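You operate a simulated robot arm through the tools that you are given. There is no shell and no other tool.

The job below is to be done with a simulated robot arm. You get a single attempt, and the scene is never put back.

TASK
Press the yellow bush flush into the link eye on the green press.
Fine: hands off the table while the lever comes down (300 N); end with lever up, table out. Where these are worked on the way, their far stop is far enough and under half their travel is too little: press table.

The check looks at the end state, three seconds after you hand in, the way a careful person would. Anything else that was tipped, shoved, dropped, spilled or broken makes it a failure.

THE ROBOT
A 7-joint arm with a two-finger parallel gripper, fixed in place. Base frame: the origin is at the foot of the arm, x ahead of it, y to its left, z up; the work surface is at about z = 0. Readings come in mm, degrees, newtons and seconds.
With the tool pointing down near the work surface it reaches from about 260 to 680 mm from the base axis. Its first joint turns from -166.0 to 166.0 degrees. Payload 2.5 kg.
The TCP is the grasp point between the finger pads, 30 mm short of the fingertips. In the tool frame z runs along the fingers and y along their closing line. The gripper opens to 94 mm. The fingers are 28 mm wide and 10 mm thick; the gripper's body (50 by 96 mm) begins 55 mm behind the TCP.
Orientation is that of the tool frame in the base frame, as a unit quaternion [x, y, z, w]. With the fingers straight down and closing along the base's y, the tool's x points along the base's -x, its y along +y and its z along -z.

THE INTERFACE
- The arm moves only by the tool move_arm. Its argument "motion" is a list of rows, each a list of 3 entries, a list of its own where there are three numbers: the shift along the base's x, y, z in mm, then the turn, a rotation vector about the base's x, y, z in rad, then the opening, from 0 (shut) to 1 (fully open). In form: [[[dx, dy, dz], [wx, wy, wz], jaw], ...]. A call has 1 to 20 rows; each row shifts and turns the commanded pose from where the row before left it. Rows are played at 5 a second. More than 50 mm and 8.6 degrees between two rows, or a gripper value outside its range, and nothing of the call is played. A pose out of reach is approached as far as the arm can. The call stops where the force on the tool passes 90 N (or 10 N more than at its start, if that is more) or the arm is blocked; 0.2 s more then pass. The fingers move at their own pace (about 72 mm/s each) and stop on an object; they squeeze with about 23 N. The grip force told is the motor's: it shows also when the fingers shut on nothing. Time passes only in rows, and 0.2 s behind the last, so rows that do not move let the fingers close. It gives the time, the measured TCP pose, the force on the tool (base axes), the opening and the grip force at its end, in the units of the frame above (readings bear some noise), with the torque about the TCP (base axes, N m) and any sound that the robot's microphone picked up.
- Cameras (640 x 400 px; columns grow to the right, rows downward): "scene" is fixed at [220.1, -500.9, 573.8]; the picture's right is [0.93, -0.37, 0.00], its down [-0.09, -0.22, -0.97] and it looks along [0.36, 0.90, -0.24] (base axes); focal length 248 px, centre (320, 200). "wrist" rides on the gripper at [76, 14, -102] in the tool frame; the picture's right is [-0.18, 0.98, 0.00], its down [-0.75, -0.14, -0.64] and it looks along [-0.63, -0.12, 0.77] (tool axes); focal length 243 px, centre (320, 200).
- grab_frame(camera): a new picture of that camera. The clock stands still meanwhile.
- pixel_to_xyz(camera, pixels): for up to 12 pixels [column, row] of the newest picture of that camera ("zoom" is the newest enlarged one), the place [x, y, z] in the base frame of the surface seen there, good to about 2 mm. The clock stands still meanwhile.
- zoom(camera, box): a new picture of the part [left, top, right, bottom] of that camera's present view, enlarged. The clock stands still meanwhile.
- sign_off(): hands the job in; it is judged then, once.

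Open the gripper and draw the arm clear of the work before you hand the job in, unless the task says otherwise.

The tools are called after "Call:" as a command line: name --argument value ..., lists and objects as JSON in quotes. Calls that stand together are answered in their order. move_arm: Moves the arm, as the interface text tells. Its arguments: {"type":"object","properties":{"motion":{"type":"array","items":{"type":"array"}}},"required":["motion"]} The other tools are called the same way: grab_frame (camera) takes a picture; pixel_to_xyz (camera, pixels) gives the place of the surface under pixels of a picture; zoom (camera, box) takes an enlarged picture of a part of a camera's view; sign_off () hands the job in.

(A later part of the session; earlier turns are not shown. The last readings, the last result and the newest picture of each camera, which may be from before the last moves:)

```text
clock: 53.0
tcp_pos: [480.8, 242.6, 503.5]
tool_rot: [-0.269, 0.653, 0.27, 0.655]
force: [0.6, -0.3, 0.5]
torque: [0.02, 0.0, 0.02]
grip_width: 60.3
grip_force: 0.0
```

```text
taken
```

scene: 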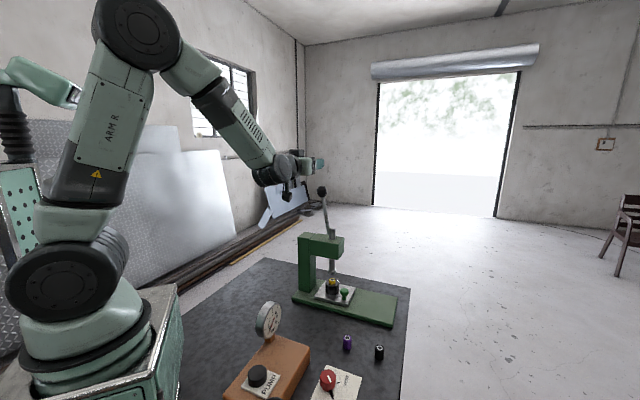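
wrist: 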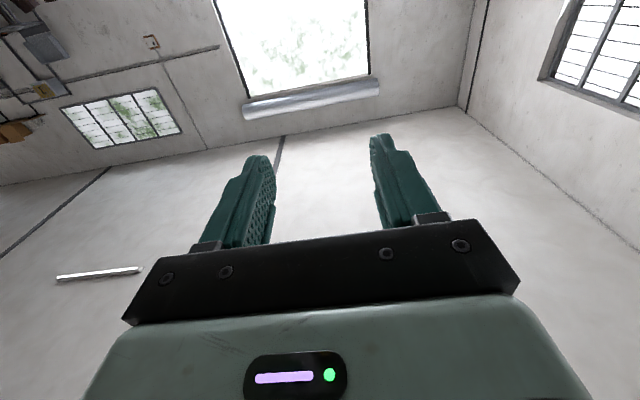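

The tool is level, fingers pointing along +v, at u≈168. I lower to the ball's height (z≈389), staying 60 mm short of it in v.

Call:
move_arm --motion '[[[0, 0, -38], [0, 0, 0], 0.64], [[0, 0, -38], [0, 0, 0], 0.64], [[0, 0, -38], [0, 0, 0], 0.64], [[0, 0, 0], [0, 0, 0], 0.64]]'

Call:
grab_frame --camera "scene"

Call:
grab_frame --camera "wrist"

```text
clock: 54.0
tcp_pos: [480.7, 243.3, 387.3]
tool_rot: [-0.27, 0.653, 0.271, 0.654]
force: [-0.9, -0.1, 0.1]
torque: [0.0, -0.01, 0.0]
grip_width: 60.0
grip_force: 0.1
```

```text
taken
```

scene: 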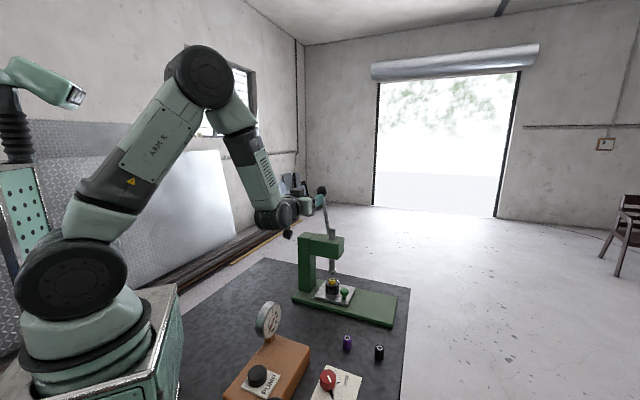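

```text
taken
```

wrist: 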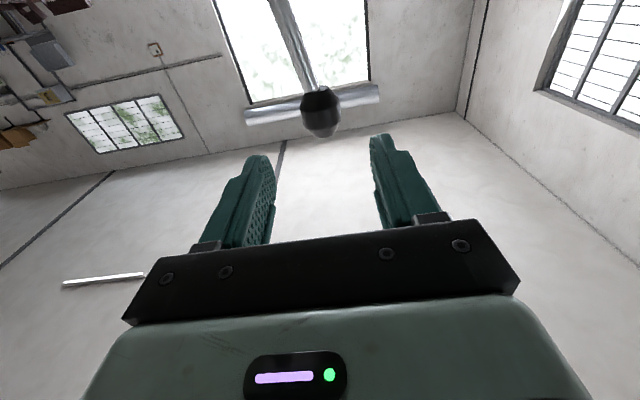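

The ball is centred between the fingers at wrist (320,112), with the shaft behind it. I measure it from here.

Call:
pixel_to_xyz --camera "wrist" --pixels '[[320, 112], [306, 112], [335, 112], [320, 98], [320, 130], [308, 75], [300, 50], [292, 20]]'

Call:
zoom --camera "wrist" --box '[270, 0, 390, 150]'

```text
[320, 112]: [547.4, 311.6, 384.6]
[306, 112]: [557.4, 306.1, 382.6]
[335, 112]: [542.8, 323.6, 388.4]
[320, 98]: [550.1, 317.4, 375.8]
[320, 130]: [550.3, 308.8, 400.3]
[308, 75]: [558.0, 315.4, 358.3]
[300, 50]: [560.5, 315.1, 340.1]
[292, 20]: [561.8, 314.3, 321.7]
```

```text
2.67 times, centred on (330, 75) of wrist
```

zoom: 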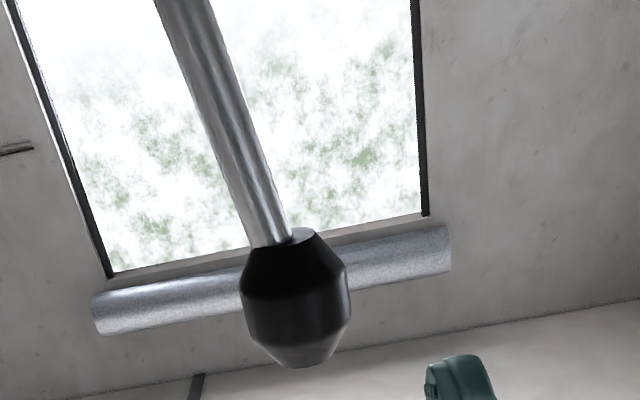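

The ball centre is (560,322.7,390.8), right on the tool axis in u. I roll the tool −9.3° to match the lever's lean and advance 102 mm along +v around the ball with jaws at 60 mm.

Call:
move_arm --motion '[[[12, 12, 0.5], [-0.0573, -0.0573, 0], 0.64], [[15, 15, 0.5], [-0.0573, -0.0573, 0], 0.64], [[15, 15, 0], [0, 0, 0], 0.64], [[15, 15, 0], [0, 0, 0], 0.64], [[15, 15, 0], [0, 0, 0], 0.64], [[0, 0, 0], [0, 0, 0], 0.64]]'

Call:
grab_frame --camera "wrist"

Call:
zoom --camera "scene" --box '[270, 170, 370, 270]'

```text
clock: 55.4
tcp_pos: [553.8, 313.3, 390.5]
tool_rot: [-0.322, 0.629, 0.217, 0.674]
force: [-0.2, -0.5, 0.6]
torque: [0.01, 0.02, 0.01]
grip_width: 60.2
grip_force: 0.3
```

```text
taken
```

wrist: 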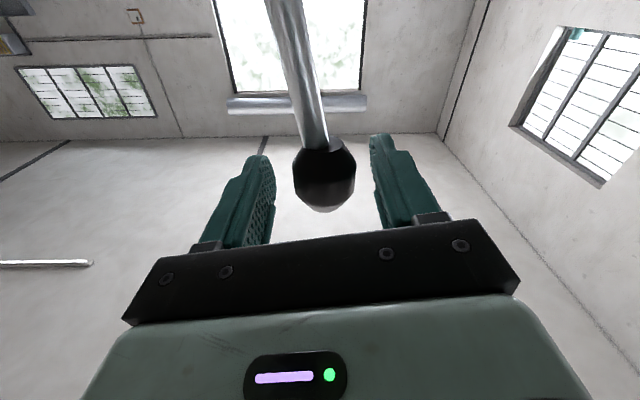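

```text
4.00 times, centred on (320, 220) of scene
```

zoom: 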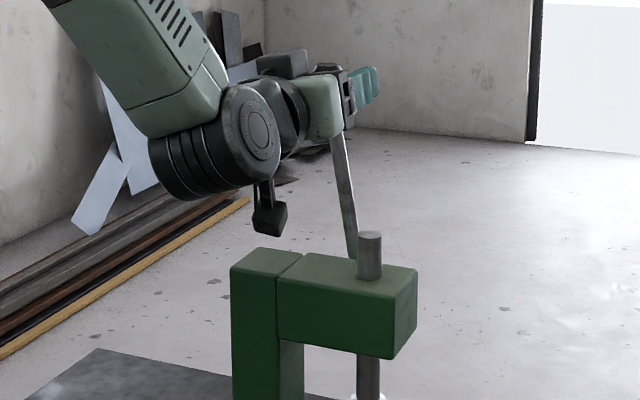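

The ball sits between the fingers at (325,172). I close on it gently.

Call:
move_arm --motion '[[[0, 0, 0], [0, 0, 0], 0.5], [[0, 0, 0], [0, 0, 0], 0.4], [[0, 0, 0], [0, 0, 0], 0.3], [[0, 0, 0], [0, 0, 0], 0.3], [[0, 0, 0], [0, 0, 0], 0.3]]'

Call:
grab_frame --camera "wrist"

```text
clock: 56.6
tcp_pos: [552.3, 313.8, 390.2]
tool_rot: [-0.323, 0.628, 0.217, 0.674]
force: [1.5, 4.4, 0.1]
torque: [0.3, 0.3, -0.01]
grip_width: 37.1
grip_force: 44.5
```

```text
taken
```

wrist: 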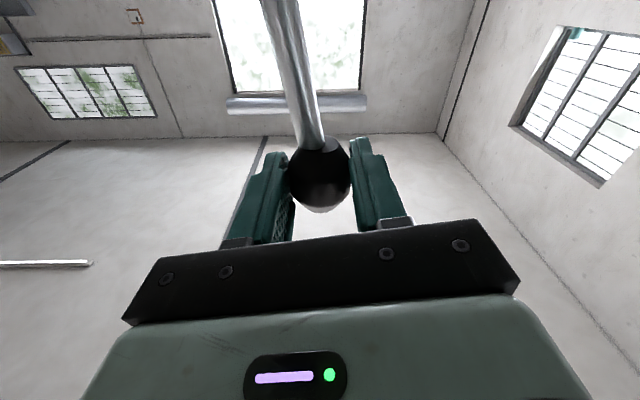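

The ball is gripped (37.1 mm). I try the first 4° of swing outward (+u), turning the tool with the lever, and watch the force.

Call:
move_arm --motion '[[[4.6, -4.6, 0.9], [0.0247, 0.0247, 0], 0.3], [[4.6, -4.6, 0.8], [0.0247, 0.0247, 0], 0.3], [[0, 0, 0], [0, 0, 0], 0.3]]'

```text
clock: 57.4
tcp_pos: [562.3, 305.2, 391.7]
tool_rot: [-0.3, 0.639, 0.242, 0.666]
force: [0.3, 6.6, 4.4]
torque: [0.01, 1.06, 0.14]
grip_width: 36.8
grip_force: 44.9
```

It moves freely (force under 8 N), so outward is the right direction. I continue along the arc for 16° more and look.

Call:
move_arm --motion '[[[9.33, -9.33, 0.8], [0.0494, 0.0494, 0], 0.3], [[9.33, -9.33, -0.2], [0.0494, 0.0494, 0], 0.3], [[9.33, -9.33, -1.1], [0.0494, 0.0494, 0], 0.3], [[9.19, -9.19, -2.0], [0.0494, 0.0494, 0], 0.3], [[0, 0, 0], [0, 0, 0], 0.3]]'

Call:
grab_frame --camera "scene"

Call:
grab_frame --camera "wrist"

```text
clock: 58.6
tcp_pos: [601.7, 266.3, 388.5]
tool_rot: [-0.207, 0.676, 0.33, 0.626]
force: [-11.9, -7.9, 3.4]
torque: [0.88, 0.18, 0.13]
grip_width: 37.1
grip_force: 45.1
```

```text
taken
```

scene: 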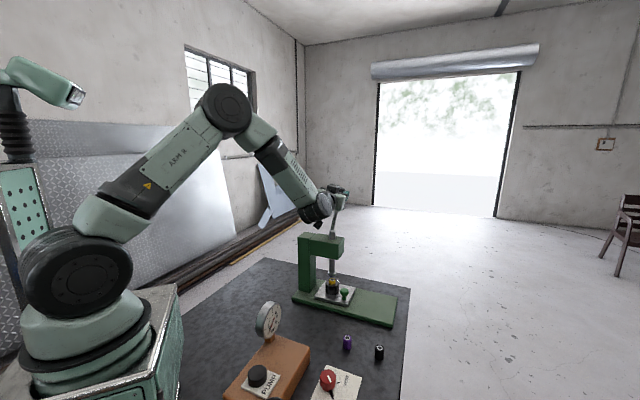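

```text
taken
```

wrist: 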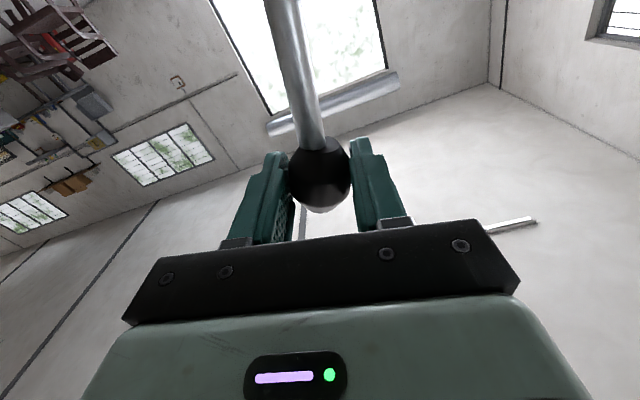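

The lever follows with the ball staying gripped. I check how far the ram has come down.

Call:
zoom --camera "scene" --box '[300, 225, 370, 310]'

Call:
pixel_to_xyz --camera "scene" --pixels '[[332, 275], [332, 268], [333, 236], [332, 282], [332, 288], [345, 292]]'

```text
4.71 times, centred on (335, 268) of scene
```

zoom: 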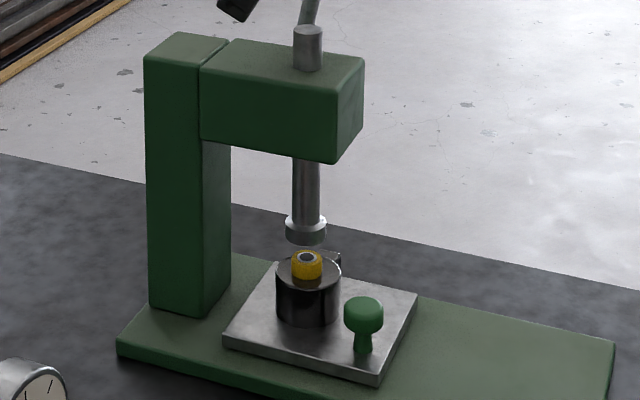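

```text
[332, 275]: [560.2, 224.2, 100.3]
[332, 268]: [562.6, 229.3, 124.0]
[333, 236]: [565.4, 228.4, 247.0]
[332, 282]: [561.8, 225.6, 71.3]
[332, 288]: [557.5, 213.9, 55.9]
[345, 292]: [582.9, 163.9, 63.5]
```

The ram has come down about 11 mm and is centred over the bush, with some 15 mm still to go before contact. I continue another 24°.

Call:
move_arm --motion '[[[8.42, -9.82, -2.9], [0.0494, 0.0494, 0], 0.3], [[8.98, -8.98, -3.8], [0.0494, 0.0494, 0], 0.3], [[8.7, -8.7, -4.7], [0.0494, 0.0494, 0], 0.3], [[8.48, -8.48, -5.5], [0.0494, 0.0494, 0], 0.3], [[8.2, -8.2, -6.4], [0.0494, 0.0494, 0], 0.3], [[7.85, -7.85, -7.1], [0.0494, 0.0494, 0], 0.3], [[0, 0, 0], [0, 0, 0], 0.3]]'

Call:
grab_frame --camera "scene"

Call:
zoom --camera "scene" --box '[300, 225, 370, 310]'

Call:
grab_frame --camera "wrist"

```text
clock: 60.2
tcp_pos: [650.3, 215.2, 358.4]
tool_rot: [-0.062, 0.704, 0.455, 0.542]
force: [22.0, 21.1, 4.2]
torque: [0.57, 0.29, -0.07]
grip_width: 37.1
grip_force: 45.2
```

```text
taken
```

scene: 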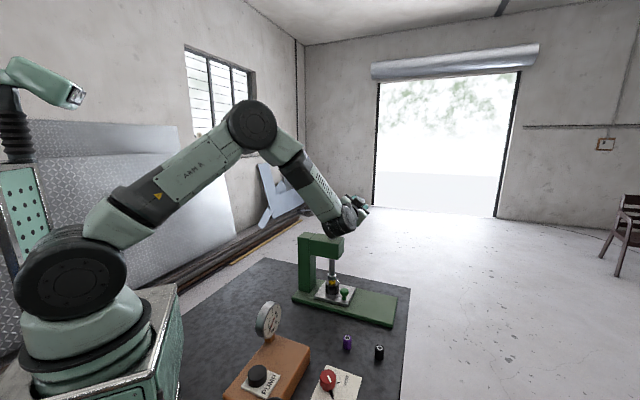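

```text
4.71 times, centred on (335, 268) of scene
```

zoom: 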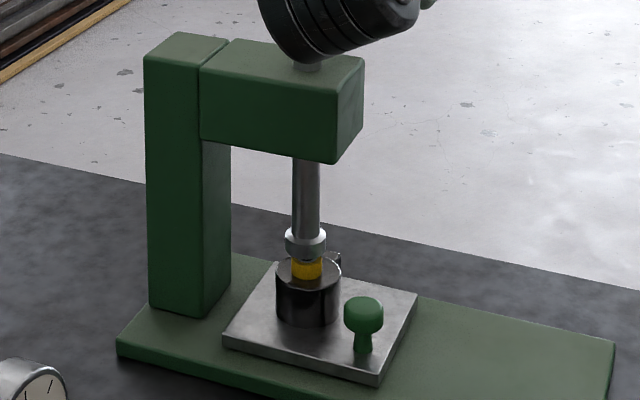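

```text
taken
```

wrist: 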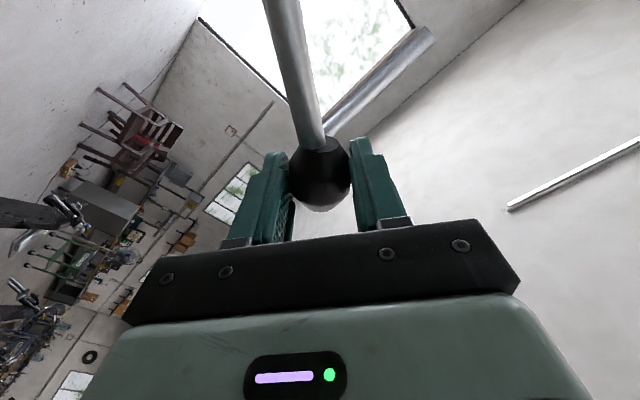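

The ram face is now at the bush top (zoom (305,258)). The sideways pull of ~30 N along +v shows I drifted about 1 mm, so I correct that and press on in 2° rows.

Call:
move_arm --motion '[[[4.67, -2.97, -3.9], [0.0247, 0.0247, 0], 0.2], [[3.68, -3.68, -4.0], [0.0247, 0.0247, 0], 0.2], [[3.61, -3.61, -4.3], [0.0247, 0.0247, 0], 0.2], [[0, 0, 0], [0, 0, 0], 0.2]]'

Call:
zoom --camera "scene" --box '[300, 225, 370, 310]'

```text
clock: 61.2
tcp_pos: [662.0, 202.9, 345.4]
tool_rot: [-0.025, 0.706, 0.481, 0.519]
force: [21.1, 14.8, 3.8]
torque: [-0.16, 0.31, 0.24]
grip_width: 36.9
grip_force: 44.9
```

```text
4.71 times, centred on (335, 268) of scene
```

zoom: 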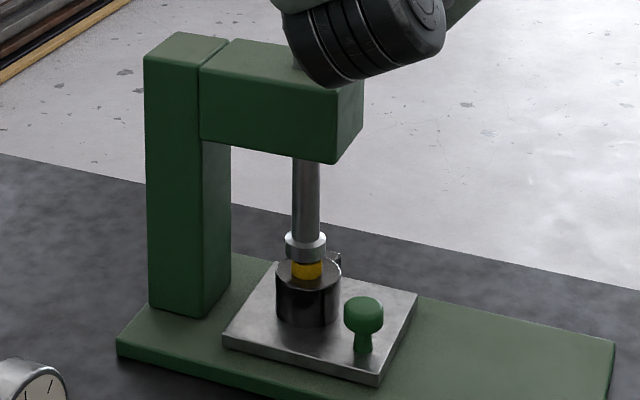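

Still ~25 N along +v, so another small correction; the ram has come down a bit. I proceed 6° more.

Call:
move_arm --motion '[[[4.3, -2.6, -4.4], [0.0247, 0.0247, 0], 0.15], [[3.39, -3.39, -4.5], [0.0247, 0.0247, 0], 0.15], [[3.25, -3.25, -4.7], [0.0247, 0.0247, 0], 0.15], [[0, 0, 0], [0, 0, 0], 0.15]]'

Call:
zoom --camera "scene" --box '[300, 225, 370, 310]'

Call:
grab_frame --camera "wrist"

```text
clock: 62.2
tcp_pos: [673.0, 193.0, 329.7]
tool_rot: [0.013, 0.708, 0.506, 0.492]
force: [-23.2, -21.9, -4.0]
torque: [0.11, 0.2, -0.02]
grip_width: 37.4
grip_force: 44.4
```

```text
4.71 times, centred on (335, 268) of scene
```

zoom: 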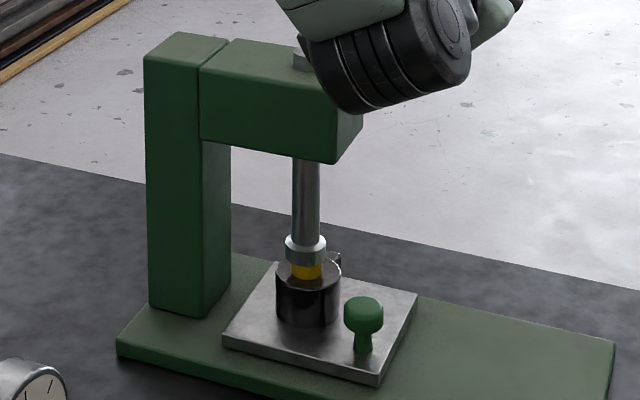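

```text
taken
```

wrist: 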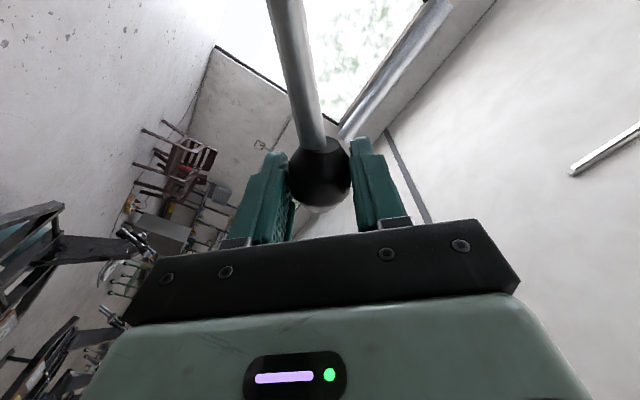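

Side force flipped to −v (~32 N), so the neutral plane is about v=612. I check the ram's real height against the bush top (76 mm).

Call:
pixel_to_xyz --camera "zoom" --pixels '[[320, 100], [320, 150]]'

Call:
zoom --camera "scene" --box '[318, 265, 348, 295]'

Call:
pixel_to_xyz --camera "zoom" --pixels '[[300, 165], [300, 190], [300, 205], [300, 215], [300, 225], [300, 240], [300, 255], [300, 270], [300, 290]]'

```text
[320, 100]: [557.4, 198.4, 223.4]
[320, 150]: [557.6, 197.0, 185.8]
```

```text
13.33 times, centred on (333, 280) of scene
```

zoom: 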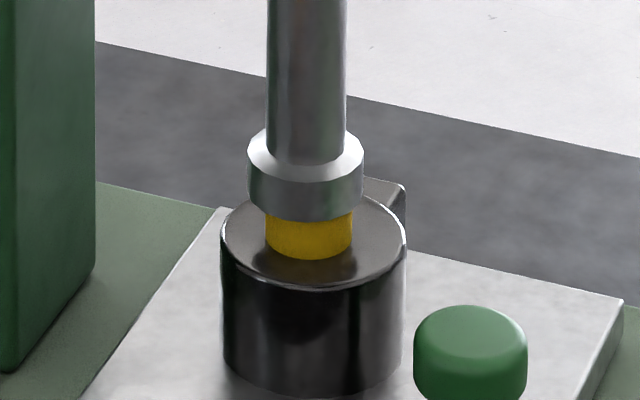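

```text
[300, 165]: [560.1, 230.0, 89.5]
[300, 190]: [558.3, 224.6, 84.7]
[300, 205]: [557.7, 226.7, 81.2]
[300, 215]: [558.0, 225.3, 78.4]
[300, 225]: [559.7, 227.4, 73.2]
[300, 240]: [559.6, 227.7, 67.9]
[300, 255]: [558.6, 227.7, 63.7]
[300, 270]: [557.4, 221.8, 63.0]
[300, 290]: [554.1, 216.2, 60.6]
```

The ram face is at z≈77, just meeting the bush top, and is centred on it (zoom columns 246–365 against 265–352). I go on 4° and watch the tangential force.

Call:
move_arm --motion '[[[2.78, -3.58, -4.9], [0.0247, 0.0247, 0], 0.1], [[2.97, -2.97, -5.1], [0.0247, 0.0247, 0], 0.1], [[0, 0, 0], [0, 0, 0], 0.1]]'

Call:
zoom --camera "scene" --box '[318, 265, 348, 295]'

```text
clock: 63.0
tcp_pos: [677.7, 189.5, 323.7]
tool_rot: [0.035, 0.705, 0.526, 0.475]
force: [-5.9, -2.8, 1.0]
torque: [0.03, 0.48, 0.89]
grip_width: 36.9
grip_force: 45.2
```

```text
13.33 times, centred on (333, 280) of scene
```

zoom: 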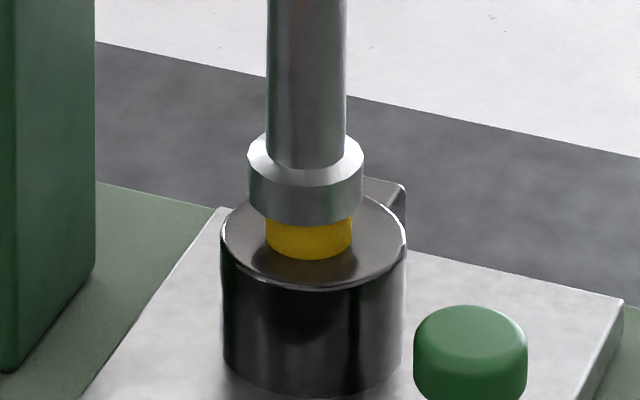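

The ram has moved down with little resistance so far (≈76 mm). I continue 6° more.

Call:
move_arm --motion '[[[2.7, -3.1, -5.2], [0.0247, 0.0247, 0], 0.1], [[2.83, -2.83, -5.3], [0.0247, 0.0247, 0], 0.1], [[2.62, -2.62, -5.4], [0.0247, 0.0247, 0], 0.1], [[0, 0, 0], [0, 0, 0], 0.1]]'

Call:
zoom --camera "scene" --box '[318, 265, 348, 295]'

Call:
grab_frame --camera "wrist"

```text
clock: 64.0
tcp_pos: [684.4, 182.6, 308.6]
tool_rot: [0.073, 0.702, 0.55, 0.447]
force: [23.9, 22.3, 4.6]
torque: [0.3, 0.39, 0.2]
grip_width: 36.9
grip_force: 45.7
```

```text
13.33 times, centred on (333, 280) of scene
```

zoom: 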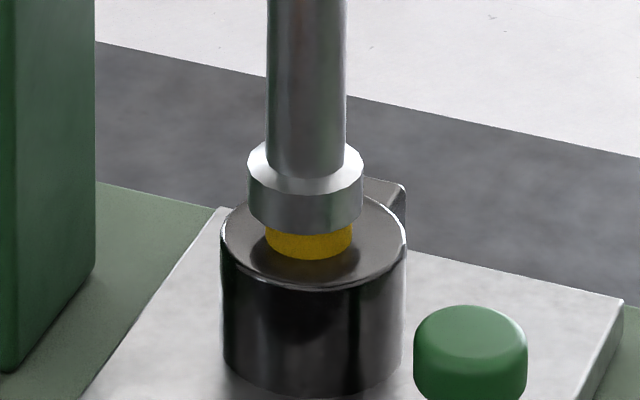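

```text
taken
```

wrist: 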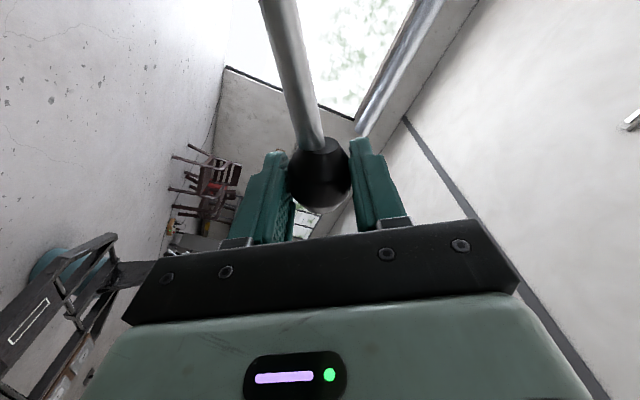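

The bush is going in: less yellow is visible and the ram is lower. I add a small +v correction and continue 6°.

Call:
move_arm --motion '[[[2.97, -1.97, -5.6], [0.0247, 0.0247, 0], 0.1], [[2.33, -2.33, -5.8], [0.0247, 0.0247, 0], 0.1], [[2.26, -2.26, -5.8], [0.0247, 0.0247, 0], 0.1], [[0, 0, 0], [0, 0, 0], 0.1]]'

Call:
zoom --camera "scene" --box '[318, 265, 348, 295]'

Call:
grab_frame --camera "scene"

```text
clock: 65.0
tcp_pos: [694.5, 174.9, 289.1]
tool_rot: [0.112, 0.698, 0.572, 0.416]
force: [-12.0, -4.5, 3.9]
torque: [0.79, 0.44, 0.25]
grip_width: 37.1
grip_force: 45.3
```

```text
13.33 times, centred on (333, 280) of scene
```

zoom: 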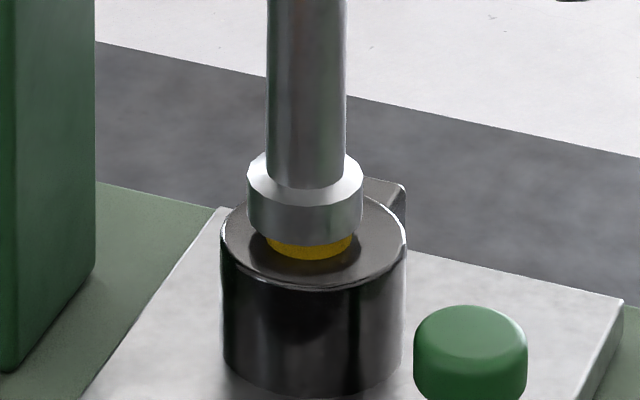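

```text
taken
```

scene: 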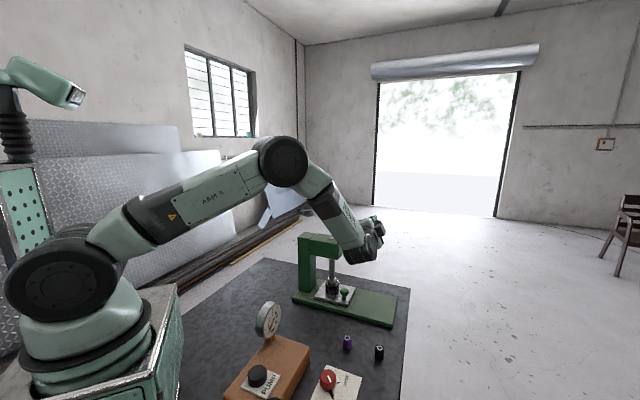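

About 6 mm of the bush remains proud, and resistance stays low. I continue 4° more.

Call:
move_arm --motion '[[[1.85, -2.25, -5.9], [0.0247, 0.0247, 0], 0.1], [[1.91, -1.91, -6.0], [0.0247, 0.0247, 0], 0.1], [[0, 0, 0], [0, 0, 0], 0.1]]'

Call:
zoom --camera "scene" --box '[318, 265, 348, 295]'

```text
clock: 65.8
tcp_pos: [698.1, 169.4, 276.3]
tool_rot: [0.137, 0.695, 0.585, 0.396]
force: [-29.6, -13.1, -1.3]
torque: [0.36, 0.31, 0.22]
grip_width: 37.0
grip_force: 45.1
```

```text
13.33 times, centred on (333, 280) of scene
```

zoom: 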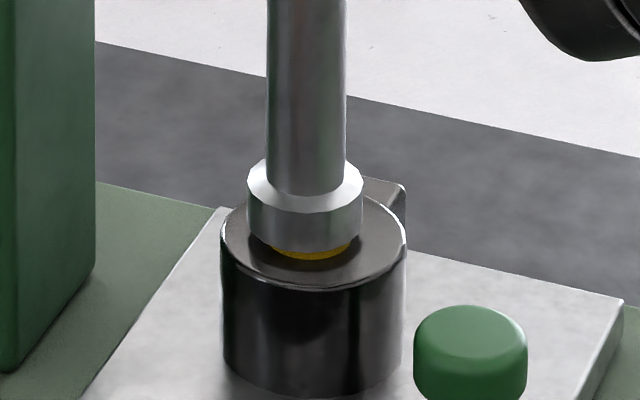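

About 3–4 mm remains. I correct −v by 0.7 mm and go on another 4°.

Call:
move_arm --motion '[[[1.27, -2.27, -6.1], [0.0247, 0.0247, 0], 0.1], [[1.5, -1.76, -6.2], [0.0247, 0.0247, 0], 0.1], [[0, 0, 0], [0, 0, 0], 0.1]]'

Call:
zoom --camera "scene" --box '[318, 265, 348, 295]'

Call:
grab_frame --camera "wrist"

```text
clock: 66.6
tcp_pos: [701.2, 167.4, 266.1]
tool_rot: [0.158, 0.689, 0.599, 0.376]
force: [-10.2, 2.5, -0.5]
torque: [0.15, 0.23, 0.51]
grip_width: 36.9
grip_force: 45.1
```

```text
13.33 times, centred on (333, 280) of scene
```

zoom: 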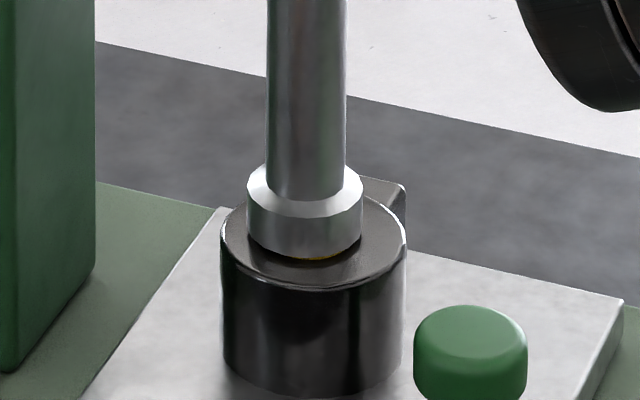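

```text
taken
```

wrist: 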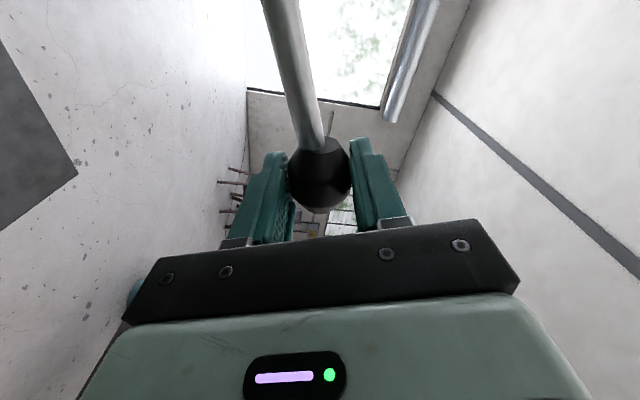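

Only a sliver of yellow is left at (330,257). I push 2° further and read the force.

Call:
move_arm --motion '[[[0.74, -0.74, -3.15], [0.0124, 0.0124, 0], 0.05], [[0.74, -0.74, -3.15], [0.0124, 0.0124, 0], 0.05], [[0, 0, 0], [0, 0, 0], 0.05]]'

Call:
zoom --camera "scene" --box '[318, 265, 348, 295]'

```text
clock: 67.4
tcp_pos: [702.7, 166.0, 260.5]
tool_rot: [0.171, 0.684, 0.608, 0.365]
force: [13.2, 15.7, 4.9]
torque: [0.43, 0.42, 0.58]
grip_width: 36.8
grip_force: 45.1
```

```text
13.33 times, centred on (333, 280) of scene
```

zoom: 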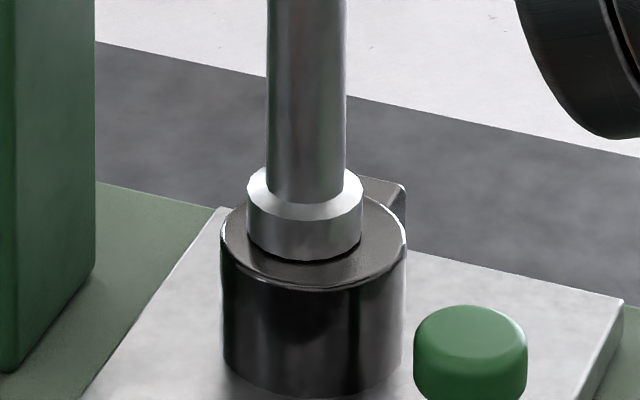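

No yellow is visible any more, but there is no firm stop yet (≈5 N tangential). I push another 2°.

Call:
move_arm --motion '[[[0.9, -0.4, -3.15], [0.0124, 0.0124, 0], 0.05], [[0.6, -0.6, -3.15], [0.0124, 0.0124, 0], 0.05], [[0, 0, 0], [0, 0, 0], 0.05]]'

Call:
zoom --camera "scene" --box '[318, 265, 348, 295]'

```text
clock: 68.2
tcp_pos: [704.2, 165.2, 253.9]
tool_rot: [0.183, 0.682, 0.612, 0.355]
force: [22.5, 24.2, 6.2]
torque: [0.34, 0.26, 0.03]
grip_width: 37.3
grip_force: 45.4
```

```text
13.33 times, centred on (333, 280) of scene
```

zoom: 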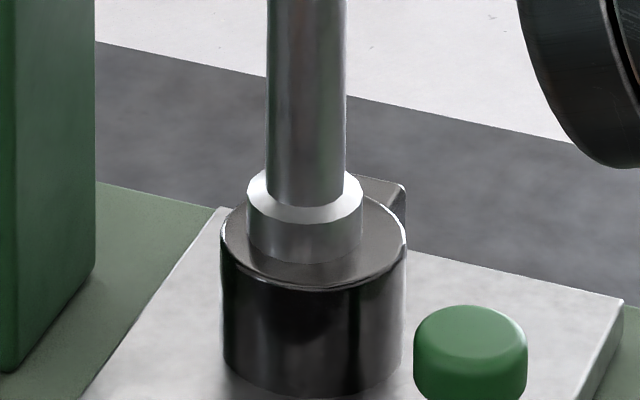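

The ram collar seems to meet the eye's face now. I correct +v slightly and push 2° more to see whether the force builds.

Call:
move_arm --motion '[[[1.2, -0.0, -3.2], [0.0124, 0.0124, 0], 0.02], [[0.55, -0.55, -3.2], [0.0124, 0.0124, 0], 0.02], [[0, 0, 0], [0, 0, 0], 0.02]]'

Call:
zoom --camera "scene" --box '[318, 265, 348, 295]'

```text
clock: 69.0
tcp_pos: [704.1, 164.1, 252.6]
tool_rot: [0.19, 0.674, 0.624, 0.346]
force: [-39.8, 5.0, 41.3]
torque: [0.52, -0.37, 0.8]
grip_width: 36.9
grip_force: 45.3
```

```text
13.33 times, centred on (333, 280) of scene
```

zoom: 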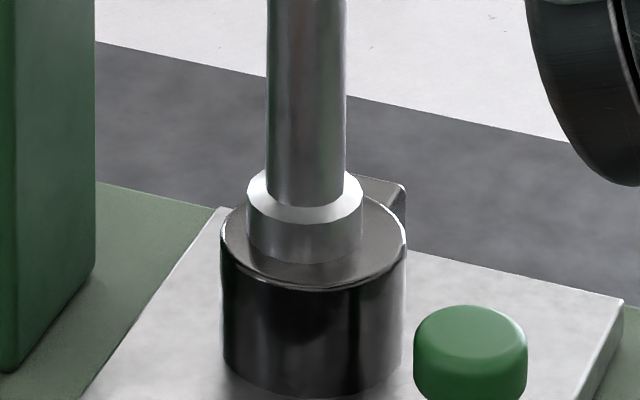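

The ram is now hard down: about 48 N tangential at the lever, some 285 N at the ram. I press a little further, easing the sideways load, to be sure of passing 300 N.

Call:
move_arm --motion '[[[-0.9, 0.3, -1.5], [0, 0, 0], 0.02], [[0, 0, -1.0], [0, 0, 0], 0.02], [[0, 0, 0], [0, 0, 0], 0.02]]'

Call:
zoom --camera "scene" --box '[318, 265, 348, 295]'

Call:
grab_frame --camera "wrist"

```text
clock: 69.8
tcp_pos: [704.8, 164.3, 253.1]
tool_rot: [0.19, 0.673, 0.625, 0.348]
force: [-33.0, -0.7, 48.9]
torque: [0.79, -0.32, 0.54]
grip_width: 36.7
grip_force: 45.1
```

```text
13.33 times, centred on (333, 280) of scene
```

zoom: 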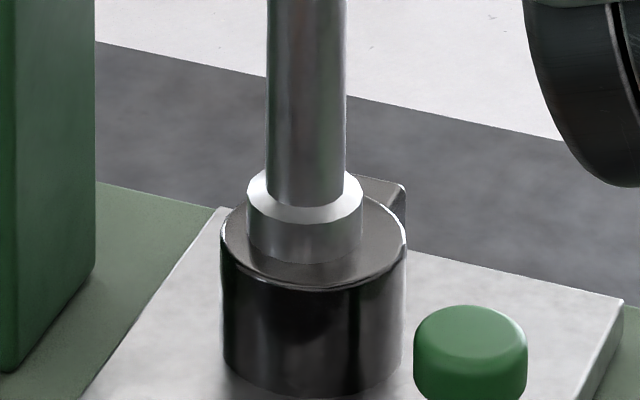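

```text
taken
```

wrist: 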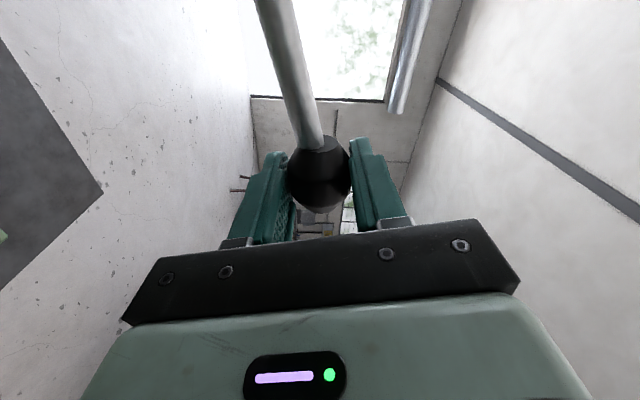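

About 53 N tangential now (≈310 N at the ram) with the ram fully seated. I add a half-millimetre and hold briefly.

Call:
move_arm --motion '[[[-0.4, 0.2, -0.7], [0, 0, 0], 0.02], [[0, 0, 0], [0, 0, 0], 0.02], [[0, 0, 0], [0, 0, 0], 0.02], [[0, 0, 0], [0, 0, 0], 0.02]]'

```text
clock: 70.8
tcp_pos: [705.2, 164.3, 253.3]
tool_rot: [0.189, 0.673, 0.625, 0.348]
force: [-27.0, -6.2, 51.5]
torque: [1.03, -0.29, -0.26]
grip_width: 36.9
grip_force: 45.3
```

The ram holds at about 54 N tangential (over 300 N at the ram) and does not move further. Now I raise the lever back along the same arc, beginning with 14°.

Call:
move_arm --motion '[[[0.1, 0.6, 5.0], [-0.0124, -0.0124, 0], 0.1], [[-0.3, 0.6, 4.6], [-0.0124, -0.0124, 0], 0.2], [[-2.76, 2.76, 12.6], [-0.0494, -0.0494, 0], 0.2], [[-3.39, 3.39, 12.3], [-0.0494, -0.0494, 0], 0.2], [[-3.96, 3.96, 11.9], [-0.0494, -0.0494, 0], 0.2], [[0, 0, 0], [0, 0, 0], 0.2]]'

Call:
zoom --camera "scene" --box '[318, 265, 348, 295]'

```text
clock: 72.2
tcp_pos: [693.3, 173.2, 289.5]
tool_rot: [0.111, 0.698, 0.57, 0.418]
force: [4.5, -9.0, 2.4]
torque: [-0.16, 0.1, -0.25]
grip_width: 37.0
grip_force: 44.8
```

```text
13.33 times, centred on (333, 280) of scene
```

zoom: 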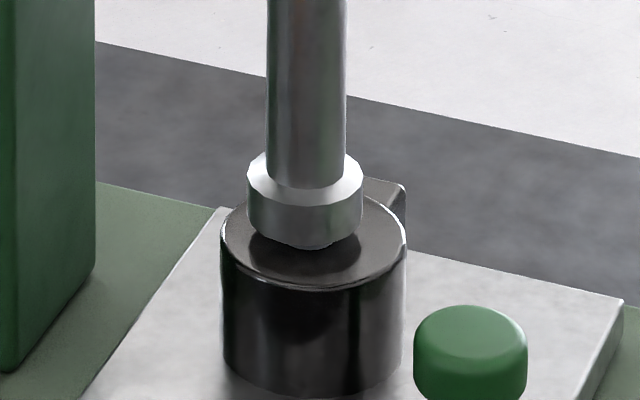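

The ram lifts off and the bush stays down in the eye. I raise the lever another 28°.

Call:
move_arm --motion '[[[-4.6, 4.6, 11.6], [-0.0494, -0.0494, 0], 0.2], [[-5.09, 5.09, 11.0], [-0.0494, -0.0494, 0], 0.2], [[-5.73, 5.73, 10.5], [-0.0494, -0.0494, 0], 0.2], [[-6.15, 6.15, 10.0], [-0.0494, -0.0494, 0], 0.2], [[-6.65, 6.65, 9.2], [-0.0494, -0.0494, 0], 0.2], [[-7.07, 7.07, 8.7], [-0.0494, -0.0494, 0], 0.2], [[-7.49, 7.49, 7.9], [-0.0494, -0.0494, 0], 0.2], [[0, 0, 0], [0, 0, 0], 0.2]]'

Call:
zoom --camera "scene" --box '[318, 265, 348, 295]'

```text
clock: 74.0
tcp_pos: [648.7, 216.6, 360.9]
tool_rot: [-0.062, 0.702, 0.454, 0.545]
force: [-8.9, -21.4, 14.7]
torque: [0.23, 0.24, -0.03]
grip_width: 36.8
grip_force: 44.7
```

```text
13.33 times, centred on (333, 280) of scene
```

zoom: 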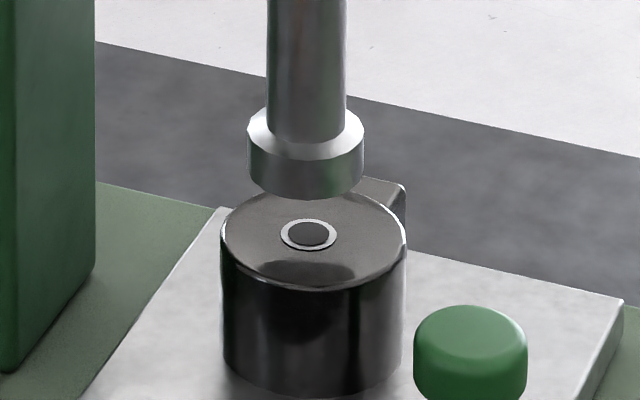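

The bush is flush: only its ring and bore show level with the eye top at (308,235). I continue raising the lever to near upright.

Call:
move_arm --motion '[[[-8.25, 7.45, 7.1], [-0.0494, -0.0494, 0], 0.2], [[-8.2, 8.2, 6.4], [-0.0494, -0.0494, 0], 0.2], [[-8.48, 8.48, 5.5], [-0.0494, -0.0494, 0], 0.2], [[-8.7, 8.7, 4.7], [-0.0494, -0.0494, 0], 0.2], [[-8.98, 8.98, 3.8], [-0.0494, -0.0494, 0], 0.2], [[-9.12, 9.12, 2.9], [-0.0494, -0.0494, 0], 0.2], [[-9.19, 9.19, 2.0], [-0.0494, -0.0494, 0], 0.2], [[-9.33, 9.33, 1.1], [-0.0494, -0.0494, 0], 0.2], [[0, 0, 0], [0, 0, 0], 0.2]]'

Call:
grab_frame --camera "scene"

```text
clock: 76.0
tcp_pos: [580.1, 287.8, 393.1]
tool_rot: [-0.256, 0.66, 0.287, 0.646]
force: [2.5, 2.2, 1.0]
torque: [-0.27, 0.32, -0.09]
grip_width: 36.7
grip_force: 44.7
```

```text
taken
```

scene: 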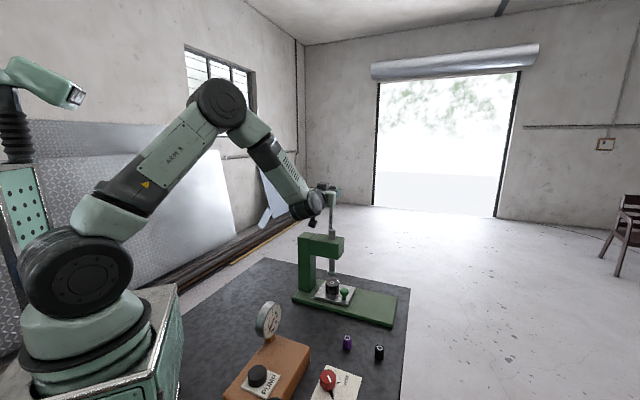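

The lever is nearly upright. I bring it the last 12° back to its original lean and feel for the upper stop.

Call:
move_arm --motion '[[[-9.33, 9.33, 0.2], [-0.0494, -0.0494, 0], 0.2], [[-9.33, 9.33, -0.8], [-0.0494, -0.0494, 0], 0.2], [[-9.26, 9.26, -1.7], [-0.0494, -0.0494, 0], 0.2], [[-1.4, 1.4, -0.3], [-0.0074, -0.0074, 0], 0.2], [[0, 0, 0], [0, 0, 0], 0.2]]'

Call:
zoom --camera "scene" --box '[270, 170, 370, 290]'

Call:
grab_frame --camera "wrist"

```text
clock: 77.2
tcp_pos: [551.4, 316.3, 390.2]
tool_rot: [-0.324, 0.628, 0.213, 0.674]
force: [20.4, 4.5, -8.9]
torque: [0.01, 0.87, -0.39]
grip_width: 37.1
grip_force: 44.6
```

```text
3.33 times, centred on (320, 230) of scene
```

zoom: 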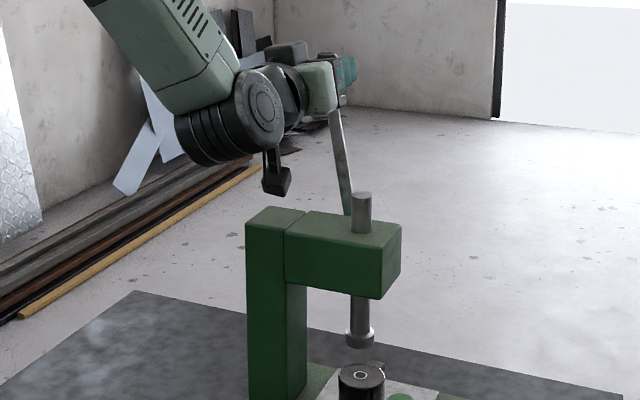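

```text
taken
```

wrist: 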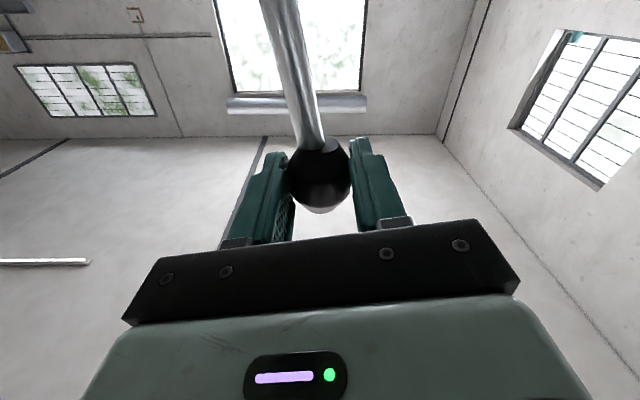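

The lever is back at its upper stop (≈11 N resisting). I ease off, open the fingers and watch that the lever stays.

Call:
move_arm --motion '[[[1.0, -1.0, 0], [0, 0, 0], 0.3], [[0, 0, 0], [0, 0, 0], 0.4], [[0, 0, 0], [0, 0, 0], 0.5], [[0, 0, 0], [0, 0, 0], 0.64], [[0, 0, 0], [0, 0, 0], 0.64]]'

Call:
grab_frame --camera "wrist"

```text
clock: 78.4
tcp_pos: [552.4, 314.5, 389.3]
tool_rot: [-0.324, 0.627, 0.215, 0.674]
force: [-0.2, 0.0, 0.4]
torque: [-0.02, 0.02, -0.03]
grip_width: 60.1
grip_force: 0.1
```

```text
taken
```

wrist: 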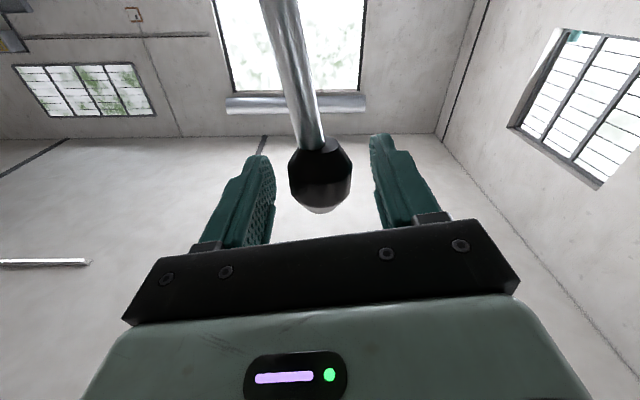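

The lever stays up and the fingers are free of the ball. I back out along −v and rise.

Call:
move_arm --motion '[[[-10, -10, 0], [0, 0, 0], 0.64], [[-18, -18, 0], [0, 0, 0], 0.64], [[-18, -18, 0], [0, 0, 0], 0.64], [[-18, -18, 0], [0, 0, 0], 0.64], [[-10, -10, 10], [0.0573, 0.0573, 0], 0.64], [[0, 0, 40], [0.0573, 0.0573, 0], 0.64], [[0, 0, 45], [0, 0, 0], 0.64], [[0, 0, 20], [0, 0, 0], 0.64], [[0, 0, 0], [0, 0, 0], 0.64]]'

Call:
grab_frame --camera "scene"

Call:
zoom --camera "scene" --box '[290, 170, 370, 310]'

```text
clock: 80.4
tcp_pos: [478.2, 241.8, 506.1]
tool_rot: [-0.272, 0.652, 0.268, 0.655]
force: [0.6, -0.8, -0.1]
torque: [-0.03, -0.01, 0.03]
grip_width: 60.6
grip_force: 0.0
```

```text
taken
```

scene: 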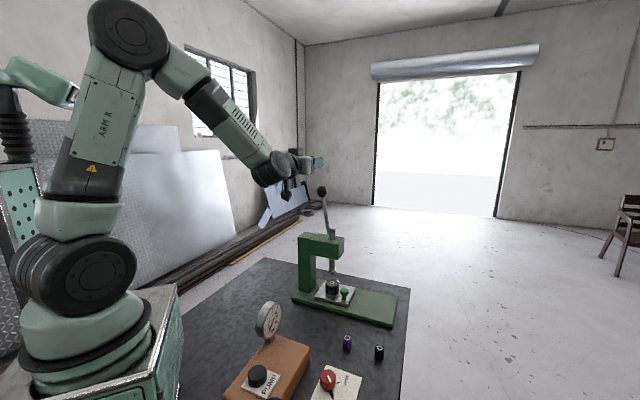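

```text
2.86 times, centred on (330, 240) of scene
```

zoom: 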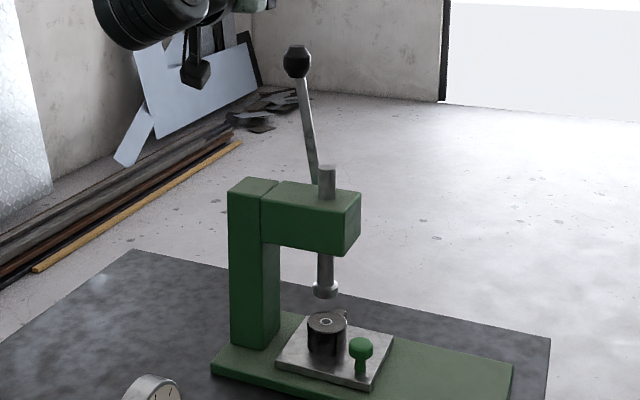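

Ball and shaft look as at the start, (322,191), so the lever is up. Now I bring the tool back to the 20° knob tilt and move over to the near side of the press to pull the table out.

Call:
move_arm --motion '[[[2.2, -11.2, -5.6], [-0.0864, 0.0864, 0], 0.5], [[2.2, -11.2, -5.6], [-0.0864, 0.0864, 0], 0.42], [[2.2, -11.2, -5.6], [-0.0864, 0.0864, 0], 0.42], [[2.2, -11.2, -5.6], [-0.0864, 0.0864, 0], 0.42], [[2.2, -11.2, -5.6], [-0.0864, 0.0864, 0], 0.42], [[2.2, -11.2, -5.6], [-0.0864, 0.0864, 0], 0.42], [[2.2, -11.2, -5.6], [-0.0864, 0.0864, 0], 0.42], [[2.2, -11.2, -5.6], [-0.0864, 0.0864, 0], 0.42], [[2.2, -11.2, -5.6], [-0.0864, 0.0864, 0], 0.42], [[2.2, -11.2, -5.6], [-0.0864, 0.0864, 0], 0.42], [[6.4, 0, -40], [0, 0, 0], 0.42], [[6.4, 0, -40], [0, 0, 0], 0.42], [[6.4, 0, -40], [0, 0, 0], 0.42], [[6.4, 0, -40], [0, 0, 0], 0.42], [[0, 0, 0], [0, 0, 0], 0.42]]'

Call:
grab_frame --camera "wrist"

Call:
grab_frame --camera "scene"

```text
clock: 83.6
tcp_pos: [528.2, 130.4, 287.1]
tool_rot: [-0.38, 0.908, 0.067, 0.162]
force: [0.8, -0.4, -0.1]
torque: [-0.02, 0.0, 0.0]
grip_width: 39.6
grip_force: 0.1
```

```text
taken
```

wrist: 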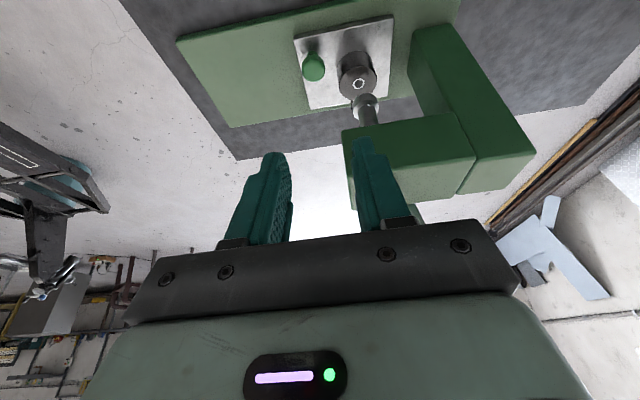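

```text
taken
```

scene: 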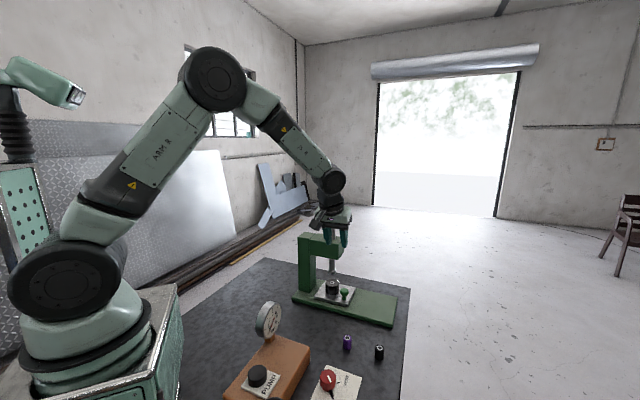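

The knob shows at wrist (313,68) and the bush ring at (358,83). I zoom to check the bush's flushness and the knob position.

Call:
zoom --camera "wrist" --box '[280, 20, 420, 140]'

Call:
pixel_to_xyz --camera "zoom" --pixels '[[150, 215], [115, 210], [188, 210], [355, 285], [340, 270], [385, 270], [330, 240], [300, 260]]'

```text
3.33 times, centred on (350, 80) of wrist
```

zoom: 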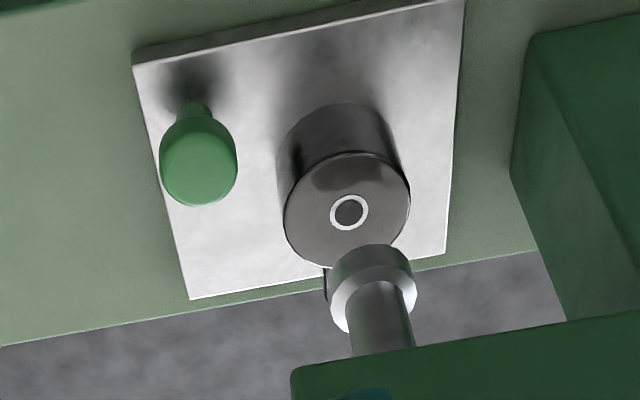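

```text
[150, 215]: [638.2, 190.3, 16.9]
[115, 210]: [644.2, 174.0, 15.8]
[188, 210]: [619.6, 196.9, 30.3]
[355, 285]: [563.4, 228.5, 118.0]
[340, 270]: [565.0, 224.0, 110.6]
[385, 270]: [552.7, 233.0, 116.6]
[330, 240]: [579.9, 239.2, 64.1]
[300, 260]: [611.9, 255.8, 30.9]
```

Call:
pixel_to_xyz --camera "zoom" --pixels '[[198, 165], [165, 165], [232, 165], [198, 125], [198, 195], [349, 212], [335, 212], [320, 212], [378, 212], [349, 190], [290, 205], [405, 200]]'

```text
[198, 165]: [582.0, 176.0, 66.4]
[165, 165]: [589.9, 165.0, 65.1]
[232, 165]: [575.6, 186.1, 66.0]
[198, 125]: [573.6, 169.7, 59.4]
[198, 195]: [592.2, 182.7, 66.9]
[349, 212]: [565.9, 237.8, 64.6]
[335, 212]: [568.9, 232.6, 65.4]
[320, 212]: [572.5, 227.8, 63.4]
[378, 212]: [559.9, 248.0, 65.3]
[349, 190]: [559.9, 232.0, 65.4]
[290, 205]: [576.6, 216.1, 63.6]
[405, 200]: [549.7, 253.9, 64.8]
```

The bush bore reads z≈64.6, level with the eye top (64.5). The knob is centred at (583,176.5), as I left it, so I descend by the same path with the jaws at 40 mm.

Call:
move_arm --motion '[[[5, -1, -40], [0, 0, 0], 0.42], [[5.6, -0.5, -41], [0, 0, 0], 0.42], [[15, 15, -37.4], [0, 0, 0], 0.42], [[9.7, 9.8, -37.4], [0, 0, 0], 0.42], [[7.3, 7.4, -28], [0, 0, 0], 0.42], [[0, 0, 0], [0, 0, 0], 0.42]]'

Call:
grab_frame --camera "wrist"

```text
clock: 85.0
tcp_pos: [567.2, 161.9, 104.0]
tool_rot: [-0.381, 0.908, 0.066, 0.161]
force: [-0.1, 0.2, -0.4]
torque: [-0.01, -0.03, -0.02]
grip_width: 39.2
grip_force: 0.0
```

```text
taken
```

wrist: 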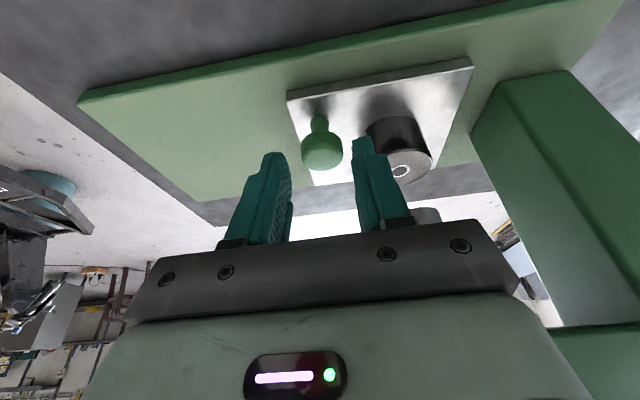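

The knob at (321,148) is between the fingers. I move the last 30 mm down onto it.

Call:
move_arm --motion '[[[5, 5, -15], [0, 0, 0], 0.42], [[5.5, 5.5, -15], [0, 0, 0], 0.42], [[0, 0, 0], [0, 0, 0], 0.42]]'

Call:
grab_frame --camera "wrist"

```text
clock: 85.8
tcp_pos: [578.3, 170.6, 73.7]
tool_rot: [-0.38, 0.908, 0.066, 0.162]
force: [-0.2, -0.4, -0.4]
torque: [0.02, -0.03, -0.01]
grip_width: 39.3
grip_force: 0.1
```

```text
taken
```

wrist: 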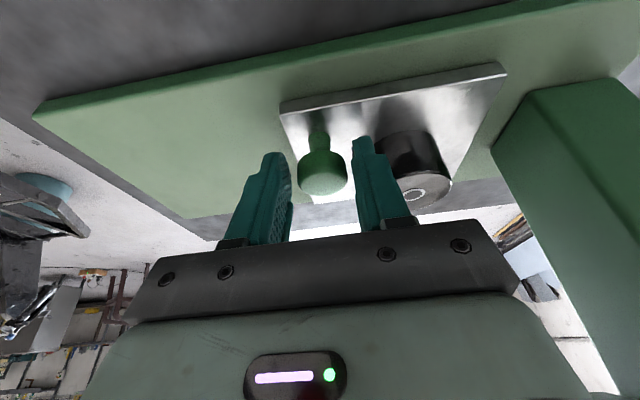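

The knob head sits between the pads at (322,172) with no contact force. I close on it.

Call:
move_arm --motion '[[[0, 0, 0], [0, 0, 0], 0.33], [[0, 0, 0], [0, 0, 0], 0.25], [[0, 0, 0], [0, 0, 0], 0.2], [[0, 0, 0], [0, 0, 0], 0.2]]'

```text
clock: 86.8
tcp_pos: [578.3, 170.3, 74.7]
tool_rot: [-0.38, 0.908, 0.066, 0.161]
force: [1.0, 2.6, -2.8]
torque: [0.03, 0.13, 0.0]
grip_width: 29.8
grip_force: 44.6
```

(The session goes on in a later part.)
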